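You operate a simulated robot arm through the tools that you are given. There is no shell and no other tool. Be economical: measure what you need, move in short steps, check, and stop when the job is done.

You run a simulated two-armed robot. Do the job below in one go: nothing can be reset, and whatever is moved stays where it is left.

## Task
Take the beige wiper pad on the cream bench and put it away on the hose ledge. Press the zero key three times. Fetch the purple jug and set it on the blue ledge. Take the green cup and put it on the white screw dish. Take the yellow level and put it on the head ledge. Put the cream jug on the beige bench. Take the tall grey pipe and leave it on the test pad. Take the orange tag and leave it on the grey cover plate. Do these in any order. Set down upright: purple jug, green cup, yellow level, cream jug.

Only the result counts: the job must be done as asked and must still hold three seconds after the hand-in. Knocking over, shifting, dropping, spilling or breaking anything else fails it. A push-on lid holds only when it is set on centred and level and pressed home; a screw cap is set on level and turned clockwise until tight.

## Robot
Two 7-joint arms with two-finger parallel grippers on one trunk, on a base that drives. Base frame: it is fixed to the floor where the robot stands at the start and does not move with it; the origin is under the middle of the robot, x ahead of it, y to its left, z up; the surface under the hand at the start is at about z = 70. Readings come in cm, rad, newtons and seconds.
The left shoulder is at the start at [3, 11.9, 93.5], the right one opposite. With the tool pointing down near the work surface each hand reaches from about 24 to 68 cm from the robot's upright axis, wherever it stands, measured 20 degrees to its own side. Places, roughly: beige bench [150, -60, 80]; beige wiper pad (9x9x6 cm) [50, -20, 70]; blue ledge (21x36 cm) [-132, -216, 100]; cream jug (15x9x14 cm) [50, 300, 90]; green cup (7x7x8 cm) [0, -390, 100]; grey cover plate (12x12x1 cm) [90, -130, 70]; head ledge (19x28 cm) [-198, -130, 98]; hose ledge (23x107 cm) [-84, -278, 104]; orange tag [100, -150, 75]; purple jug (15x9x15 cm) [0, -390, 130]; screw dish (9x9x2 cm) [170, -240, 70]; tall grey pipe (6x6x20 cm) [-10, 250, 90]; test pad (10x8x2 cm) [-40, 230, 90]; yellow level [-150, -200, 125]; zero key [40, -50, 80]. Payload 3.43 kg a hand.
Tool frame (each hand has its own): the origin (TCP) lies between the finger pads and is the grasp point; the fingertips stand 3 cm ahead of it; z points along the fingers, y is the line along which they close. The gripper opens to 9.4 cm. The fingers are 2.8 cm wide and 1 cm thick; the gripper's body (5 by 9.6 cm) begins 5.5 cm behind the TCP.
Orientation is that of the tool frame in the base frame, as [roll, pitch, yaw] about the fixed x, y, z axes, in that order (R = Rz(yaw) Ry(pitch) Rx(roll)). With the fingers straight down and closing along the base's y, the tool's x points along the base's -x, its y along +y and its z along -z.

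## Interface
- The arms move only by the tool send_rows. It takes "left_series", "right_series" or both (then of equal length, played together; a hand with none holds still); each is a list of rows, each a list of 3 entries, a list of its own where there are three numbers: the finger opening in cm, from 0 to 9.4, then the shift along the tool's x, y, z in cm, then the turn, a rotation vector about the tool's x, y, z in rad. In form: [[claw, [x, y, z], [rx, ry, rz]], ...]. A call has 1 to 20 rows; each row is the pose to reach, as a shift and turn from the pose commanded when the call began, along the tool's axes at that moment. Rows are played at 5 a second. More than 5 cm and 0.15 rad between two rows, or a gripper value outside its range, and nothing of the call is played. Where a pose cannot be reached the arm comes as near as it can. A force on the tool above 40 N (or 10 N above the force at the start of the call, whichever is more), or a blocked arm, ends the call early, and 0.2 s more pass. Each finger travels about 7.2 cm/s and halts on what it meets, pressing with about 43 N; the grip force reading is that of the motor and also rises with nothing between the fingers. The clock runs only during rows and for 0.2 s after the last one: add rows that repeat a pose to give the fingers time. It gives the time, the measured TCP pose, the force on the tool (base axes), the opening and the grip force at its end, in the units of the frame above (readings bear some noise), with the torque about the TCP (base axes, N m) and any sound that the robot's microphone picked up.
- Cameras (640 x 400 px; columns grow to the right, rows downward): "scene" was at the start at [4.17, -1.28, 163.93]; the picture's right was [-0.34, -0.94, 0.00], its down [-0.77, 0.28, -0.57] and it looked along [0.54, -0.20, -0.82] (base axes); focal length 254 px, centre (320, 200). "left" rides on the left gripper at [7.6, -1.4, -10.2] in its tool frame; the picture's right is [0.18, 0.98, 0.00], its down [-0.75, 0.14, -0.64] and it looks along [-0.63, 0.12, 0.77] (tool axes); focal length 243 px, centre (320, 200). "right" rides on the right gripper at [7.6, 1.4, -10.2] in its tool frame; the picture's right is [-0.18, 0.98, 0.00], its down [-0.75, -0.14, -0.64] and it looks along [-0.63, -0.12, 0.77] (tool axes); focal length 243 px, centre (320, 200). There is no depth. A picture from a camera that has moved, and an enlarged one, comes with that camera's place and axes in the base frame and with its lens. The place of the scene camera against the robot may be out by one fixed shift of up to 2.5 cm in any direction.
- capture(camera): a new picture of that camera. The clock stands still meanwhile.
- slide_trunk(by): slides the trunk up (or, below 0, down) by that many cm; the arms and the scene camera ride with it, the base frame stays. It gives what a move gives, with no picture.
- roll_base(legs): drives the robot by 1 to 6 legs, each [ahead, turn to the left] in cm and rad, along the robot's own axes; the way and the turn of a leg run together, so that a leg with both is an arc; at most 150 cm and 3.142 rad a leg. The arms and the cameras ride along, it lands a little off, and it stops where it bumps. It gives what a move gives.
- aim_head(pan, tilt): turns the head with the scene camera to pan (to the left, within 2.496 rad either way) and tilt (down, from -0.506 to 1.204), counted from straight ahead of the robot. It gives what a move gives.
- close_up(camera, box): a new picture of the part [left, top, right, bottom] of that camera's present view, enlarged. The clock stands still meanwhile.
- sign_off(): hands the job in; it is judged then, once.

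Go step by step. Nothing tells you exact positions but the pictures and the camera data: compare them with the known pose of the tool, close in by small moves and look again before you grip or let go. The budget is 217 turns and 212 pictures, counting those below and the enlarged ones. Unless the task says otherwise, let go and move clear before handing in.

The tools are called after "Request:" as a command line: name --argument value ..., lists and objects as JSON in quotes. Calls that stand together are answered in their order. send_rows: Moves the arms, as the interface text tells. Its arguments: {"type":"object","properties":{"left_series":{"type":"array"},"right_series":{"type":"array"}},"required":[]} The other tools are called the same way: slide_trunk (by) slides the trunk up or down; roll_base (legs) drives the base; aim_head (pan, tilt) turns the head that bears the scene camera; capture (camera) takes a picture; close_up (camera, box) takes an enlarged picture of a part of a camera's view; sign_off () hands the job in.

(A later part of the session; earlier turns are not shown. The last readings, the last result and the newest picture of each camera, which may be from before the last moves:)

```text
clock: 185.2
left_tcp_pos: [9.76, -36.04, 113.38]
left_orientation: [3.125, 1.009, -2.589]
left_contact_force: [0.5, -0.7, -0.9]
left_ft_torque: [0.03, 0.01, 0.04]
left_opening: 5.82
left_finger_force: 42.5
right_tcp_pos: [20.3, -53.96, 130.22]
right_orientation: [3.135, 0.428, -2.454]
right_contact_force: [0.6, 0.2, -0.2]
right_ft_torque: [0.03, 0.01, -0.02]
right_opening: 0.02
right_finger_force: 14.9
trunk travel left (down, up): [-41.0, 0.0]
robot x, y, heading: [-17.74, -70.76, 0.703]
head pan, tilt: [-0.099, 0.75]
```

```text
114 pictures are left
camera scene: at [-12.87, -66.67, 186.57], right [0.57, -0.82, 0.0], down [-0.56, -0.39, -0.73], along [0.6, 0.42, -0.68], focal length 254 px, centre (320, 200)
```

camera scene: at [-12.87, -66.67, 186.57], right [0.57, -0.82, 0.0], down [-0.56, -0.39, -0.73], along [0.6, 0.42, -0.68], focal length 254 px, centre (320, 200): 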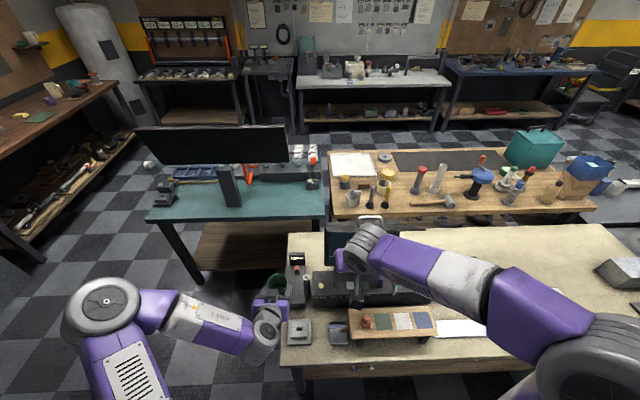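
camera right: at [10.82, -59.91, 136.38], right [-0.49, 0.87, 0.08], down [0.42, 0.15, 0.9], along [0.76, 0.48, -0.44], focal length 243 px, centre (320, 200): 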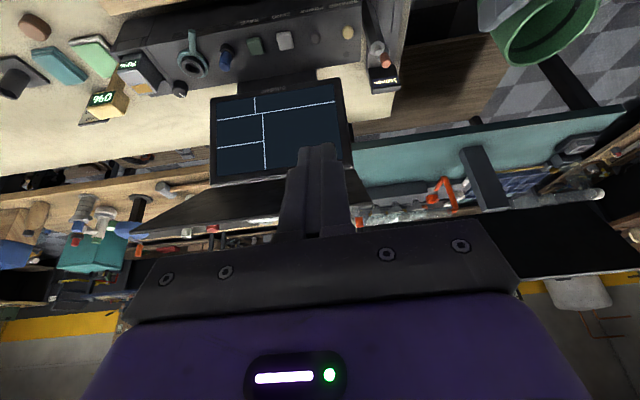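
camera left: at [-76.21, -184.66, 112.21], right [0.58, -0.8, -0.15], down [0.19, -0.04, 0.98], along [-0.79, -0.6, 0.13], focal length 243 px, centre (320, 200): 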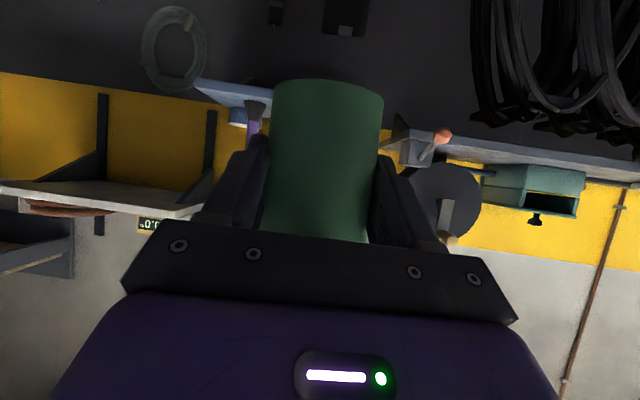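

Request:
send_rows --right_series '[[0, [1.9, 0, 4.16], [0, 0, 0]], [0, [3.8, 0, 8.3], [0, 0, 0]], [0, [5.7, 0, 12.5], [0, 0, 0]], [0, [7.6, 0, 16.6], [0, 0, 0]], [0, [9.5, 0, 20.8], [0, 0, 0]], [0, [11.4, 0, 25], [0, 0, 0]], [0, [13.3, 0, 29.1], [0, 0, 0]], [0, [9.8, -1.3, 30.7], [0, 0, 0]], [0, [6.3, -2.6, 32.3], [0, 0, 0]], [0, [2.8, -4, 33.9], [0, 0, 0]], [0, [-0.7, -5.3, 35.5], [0, 0, 0]], [0, [-4.2, -6.6, 37.1], [0, 0, 0]]]'

Request:
capture --camera "right"

Request:
close_up --camera "scene" --box '[280, 210, 440, 350]'

```text
clock: 187.8
left_tcp_pos: [9.69, -36.0, 113.38]
left_orientation: [3.125, 1.01, -2.588]
left_contact_force: [0.6, 1.2, -1.2]
left_ft_torque: [-0.04, 0.0, -0.06]
left_opening: 5.79
left_finger_force: 42.8
right_tcp_pos: [39.26, -46.53, 98.03]
right_orientation: [3.137, 0.431, -2.459]
right_contact_force: [0.7, 0.8, 0.2]
right_ft_torque: [-0.04, -0.01, -0.01]
right_opening: 0.02
right_finger_force: 33.0
trunk travel left (down, up): [-41.0, 0.0]
robot x, y, heading: [-17.48, -70.56, 0.707]
head pan, tilt: [-0.099, 0.75]
```

```text
113 pictures are left
camera right: at [29.8, -52.39, 104.14], right [-0.49, 0.87, 0.08], down [0.42, 0.15, 0.9], along [0.76, 0.48, -0.44], focal length 243 px, centre (320, 200)
```

right: 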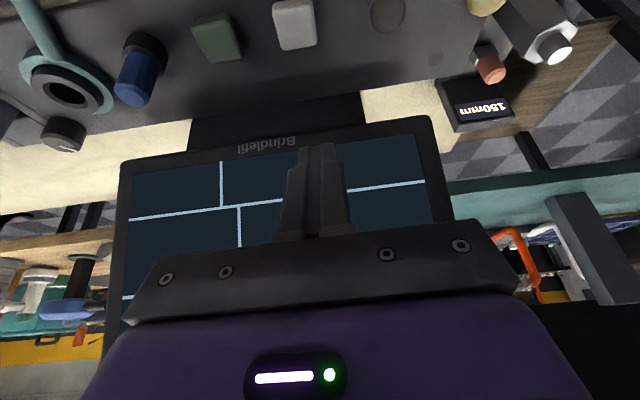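

```text
2.86 times, centred on (360, 280) of scene
camera zoom: at [-12.82, -66.65, 186.57], right [0.57, -0.82, 0.0], down [-0.56, -0.39, -0.73], along [0.6, 0.42, -0.68], focal length 724 px, centre (206, -29)
```

zoom: 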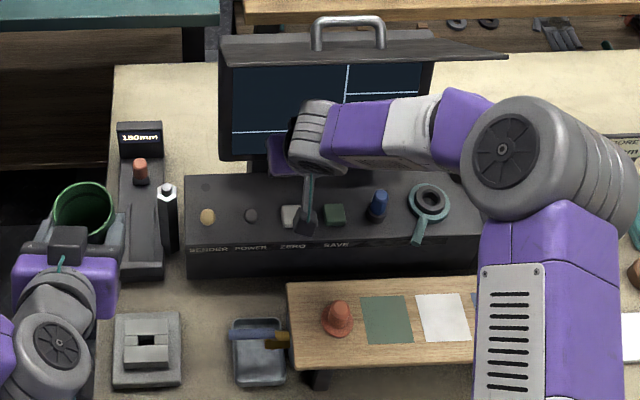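

Request:
send_rows --right_series '[[0, [1.7, -0.5, 3.6], [0, 0, 0]], [0, [3.3, -0.5, 7.3], [0, 0, 0]], [0, [4.2, -0.5, 9.1], [0, 0, 0]]]'

Request:
capture --camera "right"

Request:
close_up --camera "scene" --box '[310, 240, 400, 310]'

```text
clock: 188.6
left_tcp_pos: [9.81, -36.19, 113.27]
left_orientation: [3.122, 1.009, -2.587]
left_contact_force: [-0.5, -0.7, -1.2]
left_ft_torque: [0.01, 0.07, 0.01]
left_opening: 5.81
left_finger_force: 43.1
right_tcp_pos: [39.55, -47.17, 87.99]
right_orientation: [3.136, 0.431, -2.458]
right_contact_force: [-0.2, 0.3, 0.9]
right_ft_torque: [0.01, 0.02, -0.01]
right_opening: 0.02
right_finger_force: 32.9
trunk travel left (down, up): [-41.0, 0.0]
robot x, y, heading: [-17.84, -70.72, 0.712]
head pan, tilt: [-0.099, 0.75]
```

```text
111 pictures are left
camera right: at [29.91, -53.11, 94.13], right [-0.49, 0.87, 0.08], down [0.42, 0.15, 0.9], along [0.76, 0.48, -0.44], focal length 243 px, centre (320, 200)
```

right: 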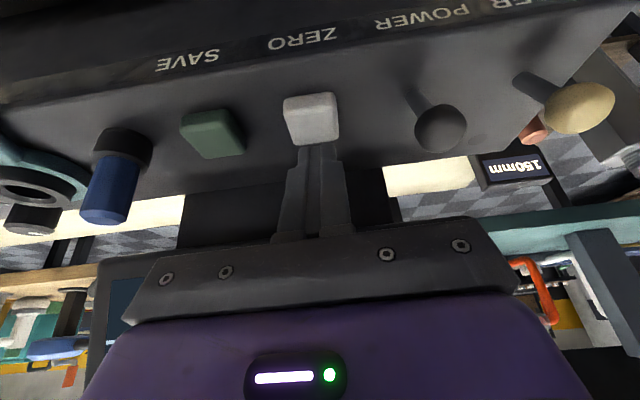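

```text
5.71 times, centred on (355, 275) of scene
camera zoom: at [-12.88, -66.73, 186.57], right [0.57, -0.82, 0.0], down [-0.56, -0.39, -0.73], along [0.6, 0.42, -0.68], focal length 1449 px, centre (120, -229)
```

zoom: 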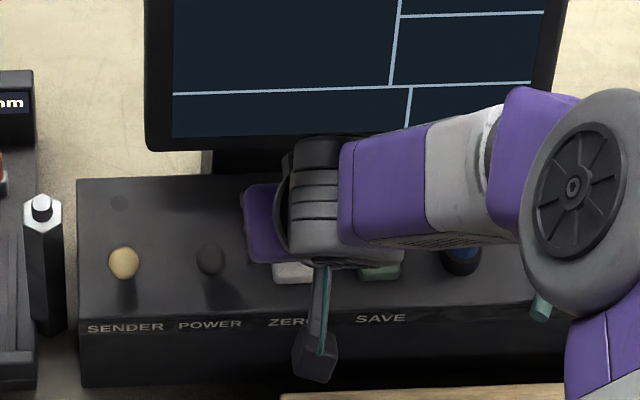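

Request:
send_rows --right_series '[[0, [0.47, 0.16, -0.2], [0, 0, 0]], [0, [0.8, 0.16, 0.5], [0, 0, 0]], [0, [1.1, 0.16, 1.2], [0, 0, 0]], [0, [1.24, 0.16, 1.5], [0, 0, 0]], [0, [1.37, 0.16, 1.8], [0, 0, 0]]]'

```text
clock: 189.8
left_tcp_pos: [9.72, -36.17, 113.42]
left_orientation: [3.124, 1.013, -2.587]
left_contact_force: [0.2, -0.4, 0.7]
left_ft_torque: [0.05, -0.01, 0.0]
left_opening: 5.82
left_finger_force: 42.9
right_tcp_pos: [39.06, -47.4, 86.05]
right_orientation: [3.137, 0.431, -2.457]
right_contact_force: [-1.7, 0.2, 6.2]
right_ft_torque: [-0.04, 0.0, 0.02]
right_opening: 0.02
right_finger_force: 32.9
trunk travel left (down, up): [-41.0, 0.0]
robot x, y, heading: [-17.94, -70.91, 0.707]
head pan, tilt: [-0.099, 0.75]
heard: click
```

Request:
send_rows --right_series '[[0, [-0.3, 0, -0.7], [0, 0, 0]], [0, [-0.62, 0, -1.4], [0, 0, 0]], [0, [-0.62, 0, -1.4], [0, 0, 0]]]'

Request:
send_rows --right_series '[[0, [0.3, 0, 0.7], [0, 0, 0]], [0, [0.5, 0, 1.1], [0, 0, 0]], [0, [0.62, 0, 1.4], [0, 0, 0]], [0, [0.62, 0, 1.4], [0, 0, 0]]]'

Request:
send_rows --right_series '[[0, [-0.3, 0, -0.7], [0, 0, 0]], [0, [-0.62, 0, -1.4], [0, 0, 0]], [0, [-0.62, 0, -1.4], [0, 0, 0]]]'

```text
clock: 190.6
left_tcp_pos: [9.81, -36.18, 113.36]
left_orientation: [3.123, 1.009, -2.588]
left_contact_force: [-0.8, -0.1, -0.6]
left_ft_torque: [-0.01, 0.02, -0.05]
left_opening: 5.78
left_finger_force: 43.0
right_tcp_pos: [39.15, -47.42, 87.55]
right_orientation: [3.138, 0.428, -2.455]
right_contact_force: [0.0, 0.7, 0.0]
right_ft_torque: [0.0, 0.01, 0.03]
right_opening: 0.0
right_finger_force: 33.0
trunk travel left (down, up): [-41.0, 0.0]
robot x, y, heading: [-17.98, -70.53, 0.707]
head pan, tilt: [-0.099, 0.75]
```

```text
clock: 191.6
left_tcp_pos: [9.64, -36.03, 113.45]
left_orientation: [3.124, 1.01, -2.589]
left_contact_force: [0.0, -0.1, -0.2]
left_ft_torque: [-0.01, 0.05, -0.04]
left_opening: 5.82
left_finger_force: 43.0
right_tcp_pos: [39.13, -47.29, 86.14]
right_orientation: [3.137, 0.428, -2.457]
right_contact_force: [-1.1, -2.1, 4.9]
right_ft_torque: [-0.07, 0.05, -0.01]
right_opening: 0.0
right_finger_force: 33.0
trunk travel left (down, up): [-41.0, 0.0]
robot x, y, heading: [-17.89, -70.6, 0.709]
head pan, tilt: [-0.099, 0.75]
heard: click
```

```text
clock: 192.3
left_tcp_pos: [9.95, -36.13, 113.34]
left_orientation: [3.125, 1.011, -2.586]
left_contact_force: [-0.6, -0.6, -0.2]
left_ft_torque: [-0.01, 0.0, -0.01]
left_opening: 5.82
left_finger_force: 43.5
right_tcp_pos: [39.21, -47.35, 87.68]
right_orientation: [3.138, 0.431, -2.455]
right_contact_force: [-1.5, 0.8, -0.3]
right_ft_torque: [0.0, -0.05, 0.01]
right_opening: 0.0
right_finger_force: 32.9
trunk travel left (down, up): [-41.0, 0.0]
robot x, y, heading: [-17.58, -70.93, 0.702]
head pan, tilt: [-0.099, 0.75]
```

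Two clicks counted; press the third time, release, and lift clear.

Request:
send_rows --right_series '[[0, [0.3, 0, 0.7], [0, 0, 0]], [0, [0.5, 0, 1.1], [0, 0, 0]], [0, [0.62, 0, 1.4], [0, 0, 0]], [0, [0.62, 0, 1.4], [0, 0, 0]]]'

Request:
send_rows --right_series '[[0, [-0.3, 0, -0.7], [0, 0, 0]], [0, [-0.62, 0, -1.4], [0, 0, 0]], [0, [-2, 0, -4.5], [0, 0, 0]], [0, [-3.8, 0, -8.5], [0, 0, 0]]]'

Request:
close_up --camera "scene" --box '[290, 220, 430, 320]'

```text
clock: 193.3
left_tcp_pos: [9.69, -36.19, 113.42]
left_orientation: [3.123, 1.012, -2.588]
left_contact_force: [0.0, 0.4, -0.7]
left_ft_torque: [0.01, 0.02, 0.02]
left_opening: 5.82
left_finger_force: 42.9
right_tcp_pos: [39.03, -47.43, 86.19]
right_orientation: [3.137, 0.429, -2.457]
right_contact_force: [0.2, -0.7, 5.4]
right_ft_torque: [0.0, -0.05, 0.01]
right_opening: 0.0
right_finger_force: 33.3
trunk travel left (down, up): [-41.0, 0.0]
robot x, y, heading: [-17.81, -70.59, 0.708]
head pan, tilt: [-0.099, 0.75]
heard: click
```

```text
clock: 194.3
left_tcp_pos: [9.68, -36.09, 113.34]
left_orientation: [3.124, 1.01, -2.588]
left_contact_force: [0.6, 0.5, -0.6]
left_ft_torque: [0.02, -0.02, -0.03]
left_opening: 5.8
left_finger_force: 42.9
right_tcp_pos: [39.25, -47.38, 95.19]
right_orientation: [3.137, 0.428, -2.455]
right_contact_force: [0.1, -1.0, -0.7]
right_ft_torque: [-0.02, 0.01, -0.01]
right_opening: 0.0
right_finger_force: 32.9
trunk travel left (down, up): [-41.0, 0.0]
robot x, y, heading: [-17.78, -70.86, 0.708]
head pan, tilt: [-0.099, 0.75]
```

```text
4.00 times, centred on (360, 270) of scene
camera zoom: at [-13.01, -66.75, 186.58], right [0.57, -0.82, 0.0], down [-0.56, -0.39, -0.73], along [0.6, 0.42, -0.68], focal length 1014 px, centre (160, -80)
```

zoom: 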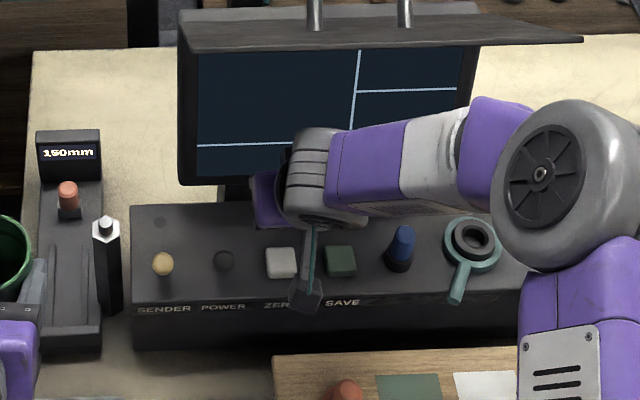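

Request:
send_rows --right_series '[[0, [2.5, 0, -3.5], [0, 0, 0]], [0, [6, 0, -6.5], [0, 0, 0]], [0, [9.5, 0, -9.5], [0, 0, 0]], [0, [12.5, 0, -13], [0, 0, 0]], [0, [11.5, 0, -17.5], [0, 0, 0]], [0, [9.5, 0, -22], [0, 0, 0]]]'

Request:
roll_base --legs '[[-40, 0], [0, -1.62], [100, 0], [0, 1.57]]'

Request:
capture --camera "scene"

```text
clock: 195.8
left_tcp_pos: [9.67, -36.18, 113.37]
left_orientation: [3.125, 1.013, -2.585]
left_contact_force: [-0.9, -0.2, -1.0]
left_ft_torque: [0.01, -0.03, 0.0]
left_opening: 5.8
left_finger_force: 43.0
right_tcp_pos: [25.14, -58.93, 111.27]
right_orientation: [3.139, 0.429, -2.455]
right_contact_force: [-0.5, -0.5, 0.4]
right_ft_torque: [0.01, -0.03, -0.01]
right_opening: 0.0
right_finger_force: 33.2
trunk travel left (down, up): [-41.0, 0.0]
robot x, y, heading: [-18.14, -70.97, 0.712]
head pan, tilt: [-0.099, 0.75]
```

```text
clock: 210.8
left_tcp_pos: [40.71, -140.8, 113.35]
left_orientation: [3.123, 1.01, -2.592]
left_contact_force: [0.7, -0.3, -0.6]
left_ft_torque: [0.03, 0.0, 0.0]
left_opening: 5.79
left_finger_force: 43.1
right_tcp_pos: [56.13, -163.61, 111.11]
right_orientation: [3.137, 0.428, -2.461]
right_contact_force: [-0.3, 0.9, -0.7]
right_ft_torque: [-0.05, 0.01, 0.01]
right_opening: 0.0
right_finger_force: 32.9
trunk travel left (down, up): [-41.0, 0.0]
robot x, y, heading: [13.18, -175.1, 0.706]
head pan, tilt: [-0.099, 0.75]
```

```text
108 pictures are left
camera scene: at [17.9, -171.25, 186.57], right [0.57, -0.82, 0.0], down [-0.56, -0.39, -0.73], along [0.6, 0.41, -0.68], focal length 254 px, centre (320, 200)
```

scene: 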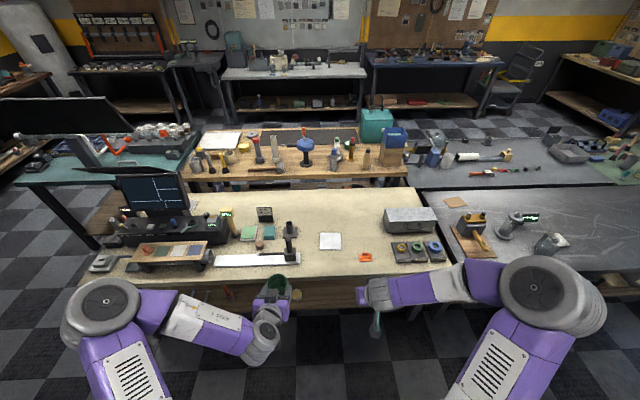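

Request:
roll_base --legs '[[33, 0]]'

Request:
send_rows --right_series '[[5, [0, -3, 2], [0, 0.13, 0]], [5, [0, -6, 4], [0, 0.26, 0]], [5, [0, -9, 6], [0, 0.39, 0]], [5, [0, -12, 8], [0, 0.43, 0]], [5, [0, -15, 9], [0, 0.43, 0]]]'

Request:
capture --camera "right"

Request:
capture --camera "scene"

```text
clock: 213.0
left_tcp_pos: [64.9, -119.72, 113.42]
left_orientation: [3.124, 1.012, -2.587]
left_contact_force: [-0.9, 0.1, -1.4]
left_ft_torque: [-0.06, -0.01, 0.02]
left_opening: 5.8
left_finger_force: 42.8
right_tcp_pos: [80.53, -142.47, 111.2]
right_orientation: [3.136, 0.43, -2.454]
right_contact_force: [0.1, -0.3, 0.7]
right_ft_torque: [0.02, 0.03, 0.0]
right_opening: 0.0
right_finger_force: 32.7
trunk travel left (down, up): [-41.0, 0.0]
robot x, y, heading: [37.65, -154.34, 0.714]
head pan, tilt: [-0.099, 0.75]
```

```text
clock: 214.2
left_tcp_pos: [65.02, -119.79, 113.26]
left_orientation: [3.122, 1.01, -2.588]
left_contact_force: [-1.0, 0.5, -0.2]
left_ft_torque: [0.01, 0.02, 0.02]
left_opening: 5.82
left_finger_force: 42.5
right_tcp_pos: [93.22, -152.11, 102.66]
right_orientation: [3.135, -0.001, -2.454]
right_contact_force: [0.5, -0.4, 0.2]
right_ft_torque: [0.0, 0.03, 0.0]
right_opening: 4.99
right_finger_force: 0.0
trunk travel left (down, up): [-41.0, 0.0]
robot x, y, heading: [37.74, -154.71, 0.712]
head pan, tilt: [-0.099, 0.75]
```

```text
107 pictures are left
camera right: at [86.35, -155.83, 112.94], right [-0.48, 0.88, 0.0], down [0.68, 0.37, 0.64], along [0.56, 0.31, -0.77], focal length 243 px, centre (320, 200)
```

right: 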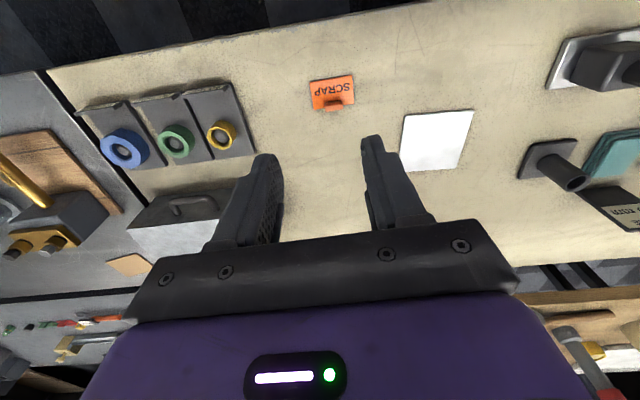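

```text
106 pictures are left
camera scene: at [42.43, -150.46, 186.57], right [0.57, -0.82, 0.0], down [-0.56, -0.39, -0.73], along [0.6, 0.42, -0.68], focal length 254 px, centre (320, 200)
```

scene: 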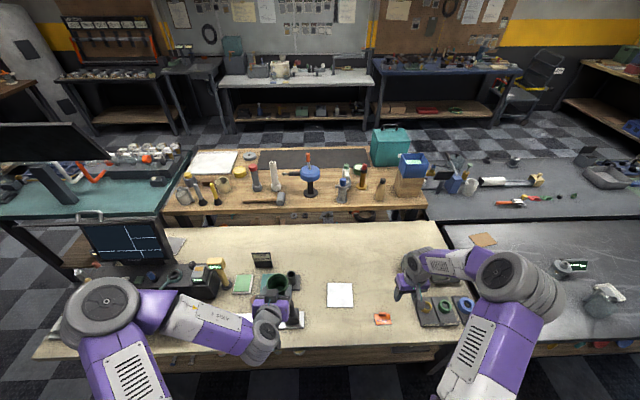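

Request:
close_up --camera "right" --box '[285, 60, 385, 125]'

Request:
close_up --camera "scene" --box '[310, 270, 420, 340]'

```text
6.15 times, centred on (335, 92) of right
camera zoom: at [86.35, -155.83, 112.94], right [-0.48, 0.88, 0.0], down [0.68, 0.37, 0.64], along [0.56, 0.31, -0.77], focal length 1493 px, centre (228, 862)
```

zoom: 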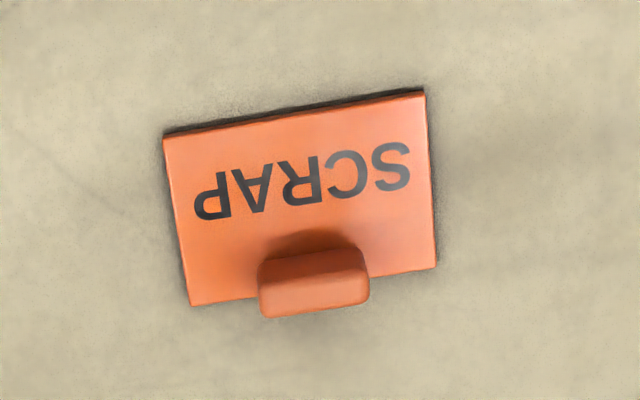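

```text
5.71 times, centred on (365, 305) of scene
camera zoom: at [42.43, -150.46, 186.57], right [0.57, -0.82, 0.0], down [-0.56, -0.39, -0.73], along [0.6, 0.42, -0.68], focal length 1449 px, centre (63, -400)
```

zoom: 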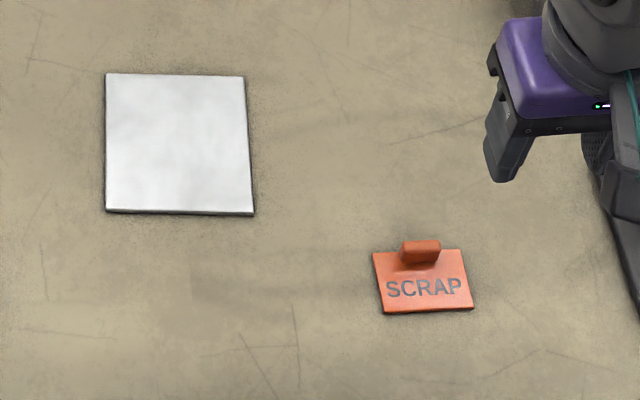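

Request:
send_rows --right_series '[[7, [-2, 0.4, 4], [0, 0, 0.02]], [7, [-4, 0.8, 8], [0, 0, 0.047]], [7, [-5.8, 1.3, 12], [0, 0, 0.047]], [7, [-5.8, 1.3, 16.5], [0, 0, 0.047]], [7, [-5.8, 1.3, 20.5], [0, 0, 0.047]]]'

Request:
capture --camera "right"

Request:
close_up --camera "scene" --box '[310, 260, 440, 340]'

```text
clock: 215.4
left_tcp_pos: [65.08, -119.79, 113.36]
left_orientation: [3.125, 1.012, -2.589]
left_contact_force: [-0.5, -0.2, 0.3]
left_ft_torque: [-0.02, 0.01, 0.02]
left_opening: 5.78
left_finger_force: 43.4
right_tcp_pos: [96.91, -146.98, 82.19]
right_orientation: [3.137, 0.001, -2.501]
right_contact_force: [0.4, -0.7, 0.0]
right_ft_torque: [-0.01, -0.01, 0.02]
right_opening: 6.99
right_finger_force: 0.1
trunk travel left (down, up): [-41.0, 0.0]
robot x, y, heading: [37.86, -154.37, 0.709]
head pan, tilt: [-0.099, 0.75]
```

```text
103 pictures are left
camera right: at [89.88, -150.35, 92.44], right [-0.44, 0.9, 0.0], down [0.69, 0.34, 0.64], along [0.57, 0.28, -0.77], focal length 243 px, centre (320, 200)
```

right: 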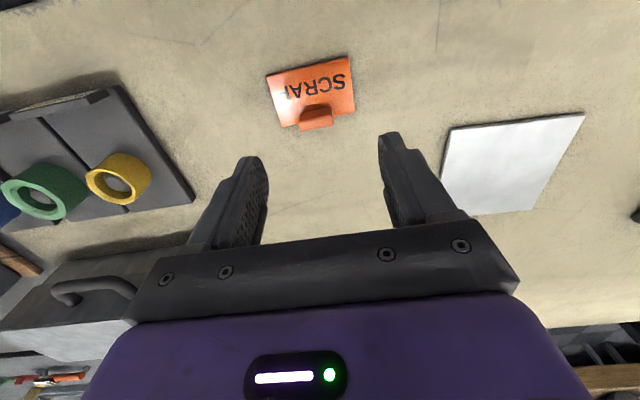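

```text
4.92 times, centred on (375, 300) of scene
camera zoom: at [42.42, -150.38, 186.57], right [0.57, -0.82, 0.0], down [-0.56, -0.39, -0.73], along [0.6, 0.42, -0.68], focal length 1248 px, centre (49, -292)
```

zoom: 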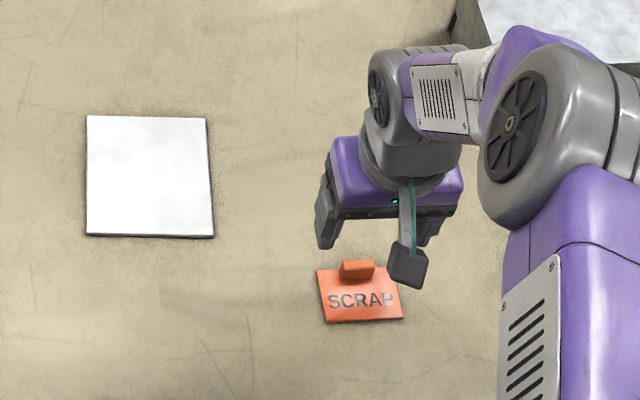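

Request:
send_rows --right_series '[[7, [0.2, -0.25, 3], [0, 0, 0]], [7, [0.2, -0.25, 6], [0, 0, 0]], [7, [0.2, -0.25, 7.3], [0, 0, 0]], [7, [0.2, -0.25, 7.8], [0, 0, 0]]]'

Request:
capture --camera "right"

```text
clock: 216.4
left_tcp_pos: [65.04, -119.76, 113.31]
left_orientation: [3.124, 1.011, -2.588]
left_contact_force: [0.5, 0.3, -1.3]
left_ft_torque: [-0.01, 0.02, -0.03]
left_opening: 5.8
left_finger_force: 43.1
right_tcp_pos: [96.71, -147.08, 74.67]
right_orientation: [3.138, -0.001, -2.501]
right_contact_force: [0.3, 0.2, 0.0]
right_ft_torque: [0.03, 0.01, -0.02]
right_opening: 7.01
right_finger_force: 0.0
trunk travel left (down, up): [-41.0, 0.0]
robot x, y, heading: [37.28, -154.72, 0.706]
head pan, tilt: [-0.099, 0.75]
```

```text
101 pictures are left
camera right: at [89.72, -150.52, 84.92], right [-0.44, 0.9, 0.0], down [0.69, 0.34, 0.64], along [0.57, 0.28, -0.77], focal length 243 px, centre (320, 200)
```

right: 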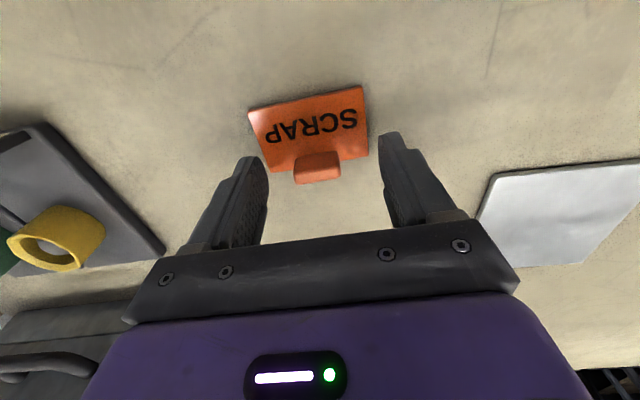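

Request:
send_rows --right_series '[[7, [-0.3, 0, 0.4], [0, 0, 0]], [5, [-0.3, 0, 0.4], [0, 0, 0]], [3, [-0.3, 0, 0.4], [0, 0, 0]], [1.5, [-0.3, 0, 0.4], [0, 0, 0]], [1.5, [-0.3, 0, 0.4], [0, 0, 0]], [1.5, [-0.3, 0, 0.4], [0, 0, 0]]]'

Request:
send_rows --right_series '[[1, [0, 0, -2], [0, 0, 0]], [1, [0, 0, -5], [0, 0, 0]], [1, [0, 0, -8], [0, 0, 0]]]'

Request:
capture --camera "right"

```text
clock: 217.8
left_tcp_pos: [65.04, -119.71, 113.38]
left_orientation: [3.124, 1.012, -2.587]
left_contact_force: [0.2, 0.1, -1.2]
left_ft_torque: [-0.01, 0.0, 0.01]
left_opening: 5.82
left_finger_force: 42.8
right_tcp_pos: [96.75, -147.09, 74.24]
right_orientation: [3.139, -0.001, -2.502]
right_contact_force: [0.4, 0.9, -0.4]
right_ft_torque: [-0.02, 0.01, 0.02]
right_opening: 2.86
right_finger_force: 43.0
trunk travel left (down, up): [-41.0, 0.0]
robot x, y, heading: [37.25, -154.43, 0.703]
head pan, tilt: [-0.099, 0.75]
```

```text
clock: 218.6
left_tcp_pos: [65.02, -119.86, 113.32]
left_orientation: [3.122, 1.011, -2.587]
left_contact_force: [0.3, -0.6, 0.0]
left_ft_torque: [0.04, -0.02, 0.0]
left_opening: 5.78
left_finger_force: 42.7
right_tcp_pos: [96.77, -147.23, 82.33]
right_orientation: [3.137, -0.001, -2.502]
right_contact_force: [-0.5, 0.0, -1.1]
right_ft_torque: [-0.01, -0.02, 0.02]
right_opening: 2.83
right_finger_force: 42.8
trunk travel left (down, up): [-41.0, 0.0]
robot x, y, heading: [37.75, -154.35, 0.711]
head pan, tilt: [-0.099, 0.75]
```

```text
100 pictures are left
camera right: at [89.84, -150.58, 92.54], right [-0.44, 0.9, 0.0], down [0.69, 0.34, 0.64], along [0.57, 0.28, -0.77], focal length 243 px, centre (320, 200)
```

right: 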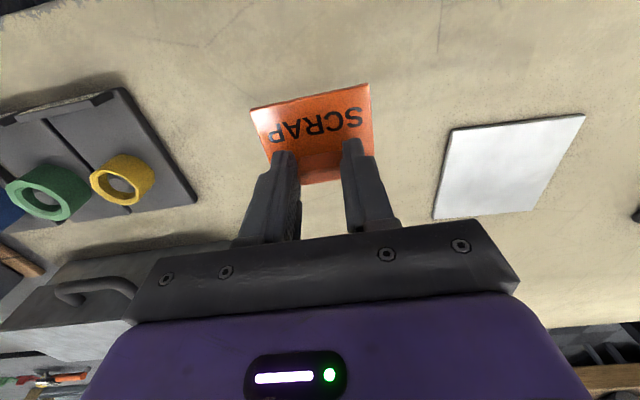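

Request:
send_rows --right_series '[[1, [-2.4, 3.9, 0], [0, 0, 0]], [1, [-4.8, 7.9, 0], [0, 0, 0]], [1, [-7.2, 11.9, 0], [0, 0, 0]], [1, [-9.6, 15.8, 0], [0, 0, 0]], [1, [-10.8, 17.8, 0], [0, 0, 0]], [1, [-10.8, 17.8, 3], [0, 0, 0]]]'

Request:
capture --camera "right"

Request:
close_up --camera "scene" --box '[290, 240, 420, 330]'

```text
clock: 220.0
left_tcp_pos: [65.03, -119.87, 113.33]
left_orientation: [3.122, 1.01, -2.589]
left_contact_force: [0.8, 0.2, -0.9]
left_ft_torque: [0.04, 0.02, 0.0]
left_opening: 5.81
left_finger_force: 43.2
right_tcp_pos: [93.05, -128.25, 81.76]
right_orientation: [3.136, -0.002, -2.501]
right_contact_force: [-0.6, 0.0, -0.8]
right_ft_torque: [-0.01, 0.0, -0.02]
right_opening: 2.84
right_finger_force: 43.7
right hand out of reach, approached as far as the arm can: row 4, 5, 6
trunk travel left (down, up): [-41.0, 0.0]
robot x, y, heading: [37.58, -153.89, 0.703]
head pan, tilt: [-0.099, 0.75]
```

```text
99 pictures are left
camera right: at [86.01, -131.54, 91.95], right [-0.44, 0.9, 0.0], down [0.69, 0.33, 0.64], along [0.57, 0.28, -0.77], focal length 243 px, centre (320, 200)
```

right: 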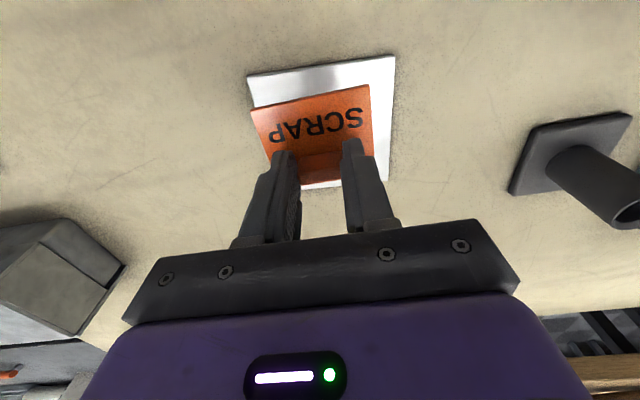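

```text
4.44 times, centred on (355, 285) of scene
camera zoom: at [42.39, -150.4, 186.57], right [0.57, -0.82, 0.0], down [-0.56, -0.39, -0.73], along [0.6, 0.42, -0.68], focal length 1127 px, centre (164, -178)
```

zoom: 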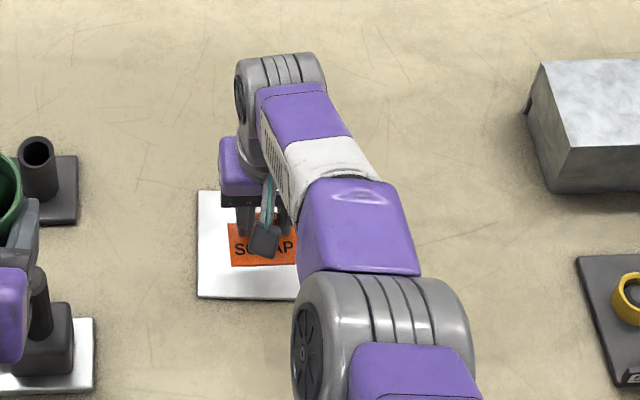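

Request:
slide_trunk --by -5.5

Request:
send_rows --right_series '[[1, [-0.7, 0, 0.3], [0, 0, 0]], [1, [-1, 0, 0.6], [0, 0, 0]], [1, [-1, 0, 0.9], [0, 0, 0]], [1, [-1, 0, 1.2], [0, 0, 0]], [1, [-1, 0, 1.5], [0, 0, 0]]]'

Request:
capture --camera "right"

```text
clock: 221.0
left_tcp_pos: [65.04, -119.78, 107.77]
left_orientation: [3.124, 1.01, -2.588]
left_contact_force: [0.1, -0.1, -0.2]
left_ft_torque: [-0.01, 0.0, 0.02]
left_opening: 5.84
left_finger_force: 43.1
right_tcp_pos: [92.99, -128.16, 76.3]
right_orientation: [3.136, -0.001, -2.503]
right_contact_force: [0.0, -0.1, -0.3]
right_ft_torque: [0.04, -0.04, 0.0]
right_opening: 2.84
right_finger_force: 42.7
trunk travel left (down, up): [-35.5, 5.5]
robot x, y, heading: [37.42, -154.4, 0.71]
head pan, tilt: [-0.099, 0.75]
```

```text
clock: 222.2
left_tcp_pos: [65.05, -119.9, 107.77]
left_orientation: [3.124, 1.01, -2.589]
left_contact_force: [0.2, -0.4, -0.8]
left_ft_torque: [0.0, 0.0, 0.01]
left_opening: 5.78
left_finger_force: 43.1
right_tcp_pos: [92.66, -128.42, 75.34]
right_orientation: [3.136, -0.002, -2.501]
right_contact_force: [0.1, 0.4, -0.3]
right_ft_torque: [0.0, 0.03, -0.02]
right_opening: 2.83
right_finger_force: 42.9
right hand out of reach, approached as far as the arm can: row 1, 2, 3, 4, 5
trunk travel left (down, up): [-35.5, 5.5]
robot x, y, heading: [37.71, -154.39, 0.711]
head pan, tilt: [-0.099, 0.75]
```

```text
97 pictures are left
camera right: at [85.71, -131.81, 85.64], right [-0.44, 0.9, 0.0], down [0.69, 0.34, 0.64], along [0.57, 0.28, -0.77], focal length 243 px, centre (320, 200)
```

right: 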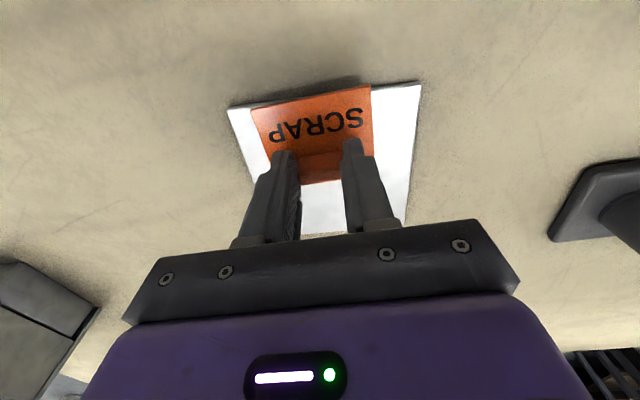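

Request:
slide_trunk --by 1.5

Request:
roll_base --legs '[[3, 0]]'

Request:
slide_trunk --by -1.3

Request:
capture --camera "right"

```text
clock: 222.8
left_tcp_pos: [65.03, -119.75, 109.31]
left_orientation: [3.125, 1.008, -2.589]
left_contact_force: [0.1, -0.6, -0.2]
left_ft_torque: [-0.02, -0.01, -0.01]
left_opening: 5.78
left_finger_force: 43.5
right_tcp_pos: [92.65, -128.54, 77.01]
right_orientation: [3.136, -0.002, -2.502]
right_contact_force: [-0.2, 0.3, -0.2]
right_ft_torque: [-0.04, 0.01, 0.0]
right_opening: 2.83
right_finger_force: 43.0
trunk travel left (down, up): [-37.0, 4.0]
robot x, y, heading: [37.4, -154.32, 0.711]
head pan, tilt: [-0.099, 0.75]
```

```text
clock: 223.6
left_tcp_pos: [67.31, -117.78, 109.23]
left_orientation: [3.124, 1.01, -2.586]
left_contact_force: [-0.6, 0.0, -0.3]
left_ft_torque: [0.01, 0.04, 0.01]
left_opening: 5.77
left_finger_force: 43.3
right_tcp_pos: [94.91, -126.38, 76.99]
right_orientation: [3.138, -0.004, -2.502]
right_contact_force: [1.0, 0.0, -0.4]
right_ft_torque: [-0.03, 0.03, -0.01]
right_opening: 2.85
right_finger_force: 43.1
trunk travel left (down, up): [-37.0, 4.0]
robot x, y, heading: [39.62, -152.47, 0.71]
head pan, tilt: [-0.099, 0.75]
```

```text
clock: 224.2
left_tcp_pos: [67.33, -117.89, 108.04]
left_orientation: [3.124, 1.011, -2.587]
left_contact_force: [0.3, 0.5, -1.3]
left_ft_torque: [-0.04, 0.0, 0.0]
left_opening: 5.8
left_finger_force: 43.4
right_tcp_pos: [94.98, -126.5, 75.58]
right_orientation: [3.135, -0.001, -2.5]
right_contact_force: [-0.6, -0.6, 0.4]
right_ft_torque: [0.0, 0.03, 0.0]
right_opening: 2.86
right_finger_force: 43.4
trunk travel left (down, up): [-35.7, 5.3]
robot x, y, heading: [39.82, -152.24, 0.709]
head pan, tilt: [-0.099, 0.75]
```

```text
96 pictures are left
camera right: at [88.0, -129.82, 85.82], right [-0.44, 0.9, 0.0], down [0.69, 0.34, 0.64], along [0.57, 0.28, -0.77], focal length 243 px, centre (320, 200)
```

right: 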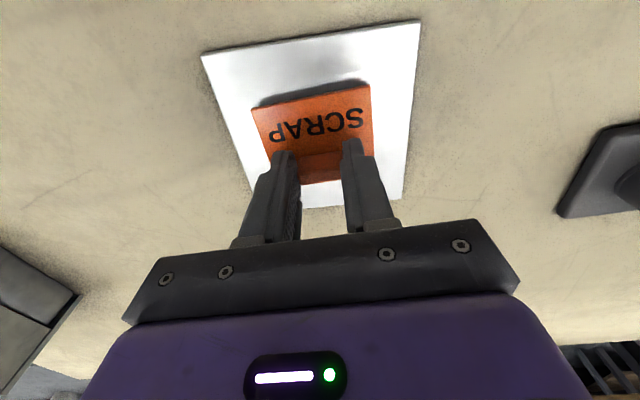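

Nicely centred. Lower the last millimetres until contact, then release.

Request:
send_rows --right_series '[[1, [0, 0, 0.2], [0, 0, 0]], [1, [0, 0, 0.4], [0, 0, 0]], [1, [0, 0, 0.6], [0, 0, 0]], [1, [0, 0, 0.8], [0, 0, 0]], [1, [0, 0, 1.0], [0, 0, 0]]]'

```text
clock: 225.4
left_tcp_pos: [67.23, -117.79, 108.1]
left_orientation: [3.124, 1.01, -2.586]
left_contact_force: [0.9, 0.8, 0.3]
left_ft_torque: [-0.01, 0.01, 0.04]
left_opening: 5.8
left_finger_force: 43.2
right_tcp_pos: [94.66, -126.68, 74.95]
right_orientation: [3.138, 0.003, -2.502]
right_contact_force: [-0.5, 1.1, 6.6]
right_ft_torque: [-0.18, -0.03, -0.03]
right_opening: 2.86
right_finger_force: 42.8
right hand out of reach, approached as far as the arm can: row 4, 5
trunk travel left (down, up): [-35.7, 5.3]
robot x, y, heading: [39.98, -152.31, 0.712]
head pan, tilt: [-0.099, 0.75]
```

Request:
send_rows --right_series '[[3.5, [0, 0, 0], [0, 0, 0]], [5, [0, 0, 0], [0, 0, 0]], [6, [0, 0, 0], [0, 0, 0]], [6, [0, 0, -2], [0, 0, 0]], [6, [0, 0, -6], [0, 0, 0]], [6, [0, 0, -10.5], [0, 0, 0]], [6, [3, 0, -14], [0, 0, 0]], [6, [6, 0, -17], [0, 0, 0]]]'

Request:
capture --camera "right"

```text
clock: 227.2
left_tcp_pos: [67.17, -117.9, 107.98]
left_orientation: [3.123, 1.009, -2.588]
left_contact_force: [0.0, 0.0, -0.3]
left_ft_torque: [0.05, -0.02, 0.01]
left_opening: 5.81
left_finger_force: 42.9
right_tcp_pos: [89.6, -130.5, 91.57]
right_orientation: [3.136, 0.001, -2.501]
right_contact_force: [-0.4, -0.5, -0.6]
right_ft_torque: [-0.02, 0.0, 0.0]
right_opening: 5.99
right_finger_force: 0.0
trunk travel left (down, up): [-35.7, 5.3]
robot x, y, heading: [39.4, -152.68, 0.711]
head pan, tilt: [-0.099, 0.75]
```

```text
95 pictures are left
camera right: at [82.65, -133.96, 101.7], right [-0.44, 0.9, 0.0], down [0.69, 0.33, 0.64], along [0.57, 0.29, -0.77], focal length 243 px, centre (320, 200)
```

right: 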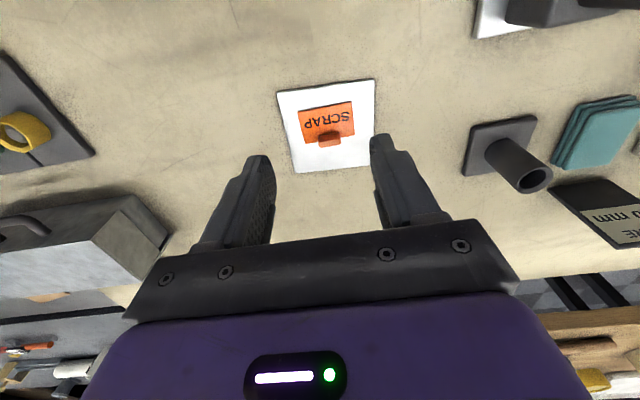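

Request:
roll_base --legs '[[-40, 0], [0, -1.53], [105, 0], [52, 0], [0, 1.476]]'

Request:
capture --camera "scene"

```text
clock: 244.9
left_tcp_pos: [145.19, -270.35, 108.0]
left_orientation: [3.125, 1.01, -2.72]
left_contact_force: [-0.4, -0.2, -1.5]
left_ft_torque: [-0.03, -0.03, 0.03]
left_opening: 5.8
left_finger_force: 42.8
right_tcp_pos: [165.59, -286.02, 91.46]
right_orientation: [3.136, -0.005, -2.633]
right_contact_force: [0.0, -0.7, -0.1]
right_ft_torque: [0.0, 0.0, 0.03]
right_opening: 5.99
right_finger_force: 0.0
trunk travel left (down, up): [-35.7, 5.3]
robot x, y, heading: [112.94, -301.08, 0.578]
head pan, tilt: [-0.099, 0.75]
```

```text
94 pictures are left
camera scene: at [118.48, -297.68, 181.27], right [0.46, -0.89, 0.0], down [-0.61, -0.31, -0.73], along [0.65, 0.34, -0.68], focal length 254 px, centre (320, 200)
```

scene: 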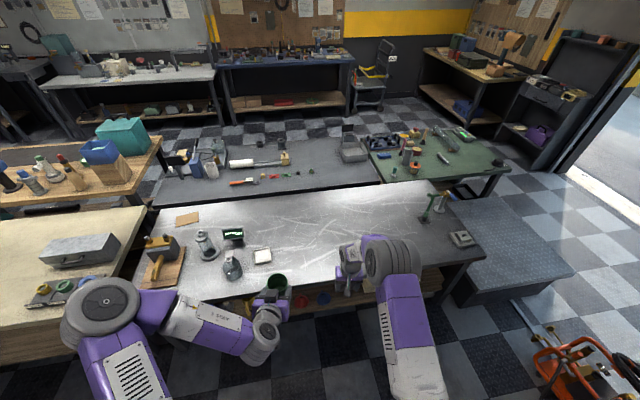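

Request:
close_up --camera "scene" --box '[170, 200, 350, 310]'

```text
3.56 times, centred on (260, 255) of scene
camera zoom: at [118.48, -297.68, 181.27], right [0.46, -0.89, 0.0], down [-0.61, -0.31, -0.73], along [0.65, 0.34, -0.68], focal length 902 px, centre (533, 4)
```

zoom: 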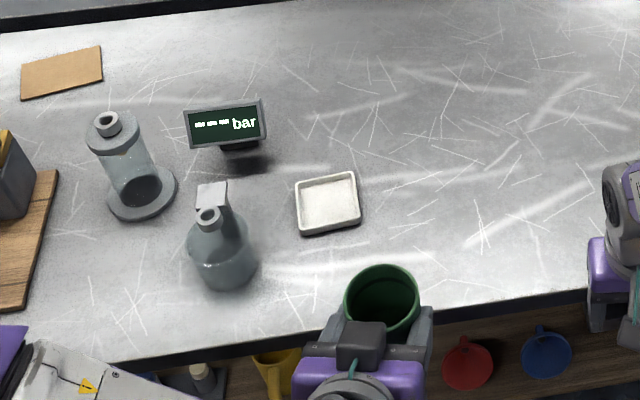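

Request:
send_rows --right_series '[[6, [2, 0, -4.5], [0, 0, 0]], [6, [4, 0, -9], [0, 0, 0]], [6, [6, 0, -13.5], [0, 0, 0]], [6, [8, 0, -18], [0, 0, 0]], [6, [10, 0, -22], [0, 0, 0]]]'

Request:
roll_base --legs '[[0, 0.17], [26, 0]]'

Request:
slide_trunk --by -16

Request:
capture --camera "left"

Request:
capture --camera "scene"

```text
clock: 246.1
left_tcp_pos: [145.09, -270.5, 107.97]
left_orientation: [3.122, 1.011, -2.72]
left_contact_force: [-0.3, -0.6, -0.4]
left_ft_torque: [0.02, 0.01, -0.01]
left_opening: 5.78
left_finger_force: 42.6
right_tcp_pos: [156.77, -291.19, 113.38]
right_orientation: [3.136, -0.002, -2.633]
right_contact_force: [0.5, -0.4, -0.2]
right_ft_torque: [0.02, 0.0, 0.0]
right_opening: 5.97
right_finger_force: 0.0
trunk travel left (down, up): [-35.7, 5.3]
robot x, y, heading: [113.36, -300.86, 0.578]
head pan, tilt: [-0.099, 0.75]
```

```text
clock: 248.6
left_tcp_pos: [158.04, -247.98, 108.11]
left_orientation: [3.123, 1.011, -2.546]
left_contact_force: [0.8, 0.7, -1.1]
left_ft_torque: [-0.01, 0.02, 0.0]
left_opening: 5.8
left_finger_force: 42.5
right_tcp_pos: [173.33, -266.37, 113.31]
right_orientation: [3.138, -0.003, -2.459]
right_contact_force: [0.2, -0.7, -0.3]
right_ft_torque: [-0.02, 0.01, 0.02]
right_opening: 5.99
right_finger_force: 0.0
trunk travel left (down, up): [-35.7, 5.3]
robot x, y, heading: [131.63, -283.42, 0.751]
head pan, tilt: [-0.099, 0.75]
```

```text
clock: 250.5
left_tcp_pos: [157.93, -248.11, 92.08]
left_orientation: [3.124, 1.011, -2.548]
left_contact_force: [-0.7, -0.3, -1.5]
left_ft_torque: [-0.02, 0.04, -0.01]
left_opening: 5.81
left_finger_force: 42.9
right_tcp_pos: [173.31, -266.44, 97.31]
right_orientation: [3.136, -0.003, -2.458]
right_contact_force: [0.1, -0.1, -0.3]
right_ft_torque: [-0.01, 0.03, -0.02]
right_opening: 6.02
right_finger_force: 0.0
trunk travel left (down, up): [-19.7, 21.3]
robot x, y, heading: [132.08, -283.76, 0.749]
head pan, tilt: [-0.099, 0.75]
```

```text
92 pictures are left
camera left: at [148.32, -256.52, 90.92], right [-0.64, 0.75, -0.15], down [-0.19, 0.03, 0.98], along [0.74, 0.66, 0.13], focal length 243 px, centre (320, 200)
```

left: 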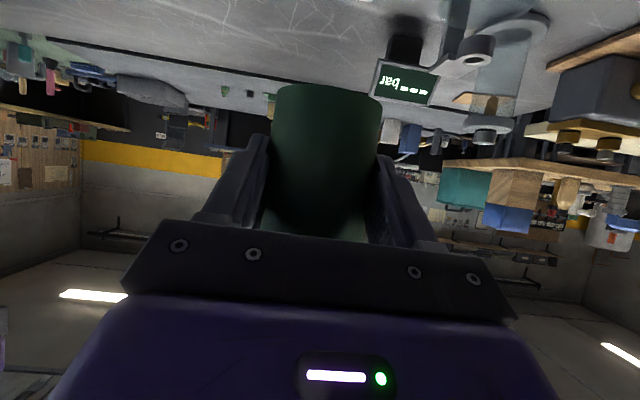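

```text
91 pictures are left
camera scene: at [136.7, -279.6, 165.29], right [0.61, -0.8, 0.0], down [-0.54, -0.41, -0.73], along [0.58, 0.44, -0.68], focal length 254 px, centre (320, 200)
```

scene: 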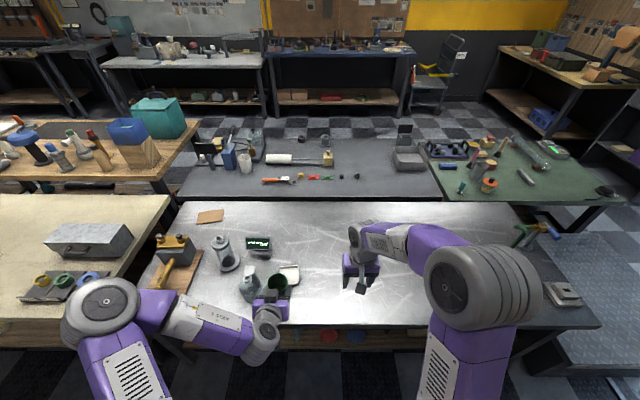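

Request:
capture --camera "right"

```text
90 pictures are left
camera right: at [166.42, -270.04, 107.58], right [-0.48, 0.88, 0.0], down [0.68, 0.36, 0.64], along [0.56, 0.31, -0.77], focal length 243 px, centre (320, 200)
```

right: 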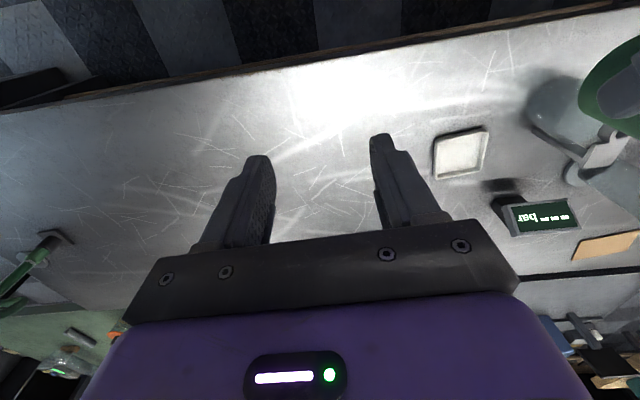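

Request:
send_rows --left_series '[[4.5, [-2.2, -0.35, 3.5], [0, 0, 0]], [4.5, [-4.4, -0.7, 7], [0, 0, 0]], [4.5, [-6.6, -1.05, 10.5], [0, 0, 0]], [4.5, [-8.86, -1.36, 14.14], [0, 0, 0]], [4.5, [-5.5, -1.36, 16.3], [0, 0, 0]], [4.5, [-3.7, -1.36, 17.4], [0, 0, 0]]]'

Request:
capture --camera "scene"

Request:
close_up --camera "scene" --box '[220, 220, 350, 310]'

Request:
close_up --camera "right" --box '[400, 60, 640, 240]'

```text
clock: 251.9
left_tcp_pos: [172.36, -239.53, 85.92]
left_orientation: [3.121, 1.01, -2.547]
left_contact_force: [-1.2, 1.5, -1.5]
left_ft_torque: [-0.02, -0.05, -0.04]
left_opening: 5.82
left_finger_force: 42.7
right_tcp_pos: [173.25, -266.38, 97.1]
right_orientation: [3.136, -0.001, -2.457]
right_contact_force: [0.7, 0.8, -0.4]
right_ft_torque: [-0.02, -0.03, 0.0]
right_opening: 5.98
right_finger_force: 0.0
trunk travel left (down, up): [-19.7, 21.3]
robot x, y, heading: [131.61, -283.65, 0.752]
head pan, tilt: [-0.099, 0.75]
```

```text
89 pictures are left
camera scene: at [136.74, -279.59, 165.27], right [0.61, -0.8, 0.0], down [-0.54, -0.41, -0.73], along [0.58, 0.44, -0.68], focal length 254 px, centre (320, 200)
```

scene: 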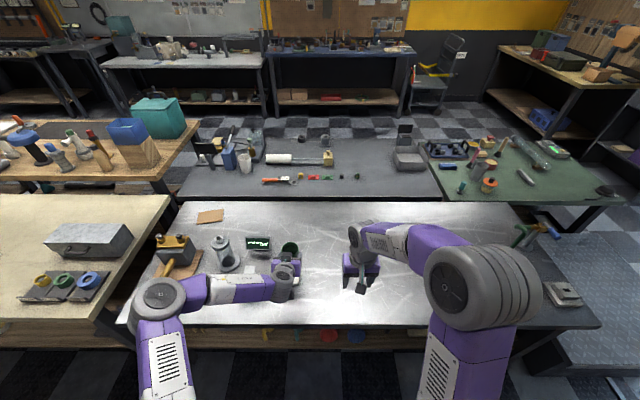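

```text
4.44 times, centred on (285, 265) of scene
camera zoom: at [136.74, -279.59, 165.27], right [0.61, -0.8, 0.0], down [-0.54, -0.41, -0.73], along [0.58, 0.44, -0.68], focal length 1127 px, centre (476, -89)
```

zoom: 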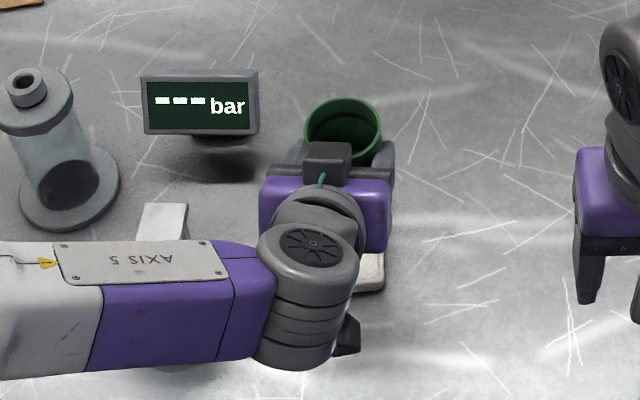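

```text
2.22 times, centred on (520, 150) of right
camera zoom: at [166.44, -270.04, 107.55], right [-0.48, 0.88, 0.0], down [0.68, 0.36, 0.64], along [0.56, 0.31, -0.77], focal length 539 px, centre (-124, 311)
```

zoom: 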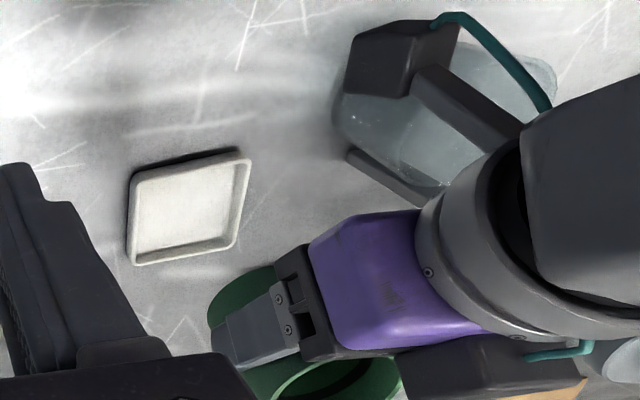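

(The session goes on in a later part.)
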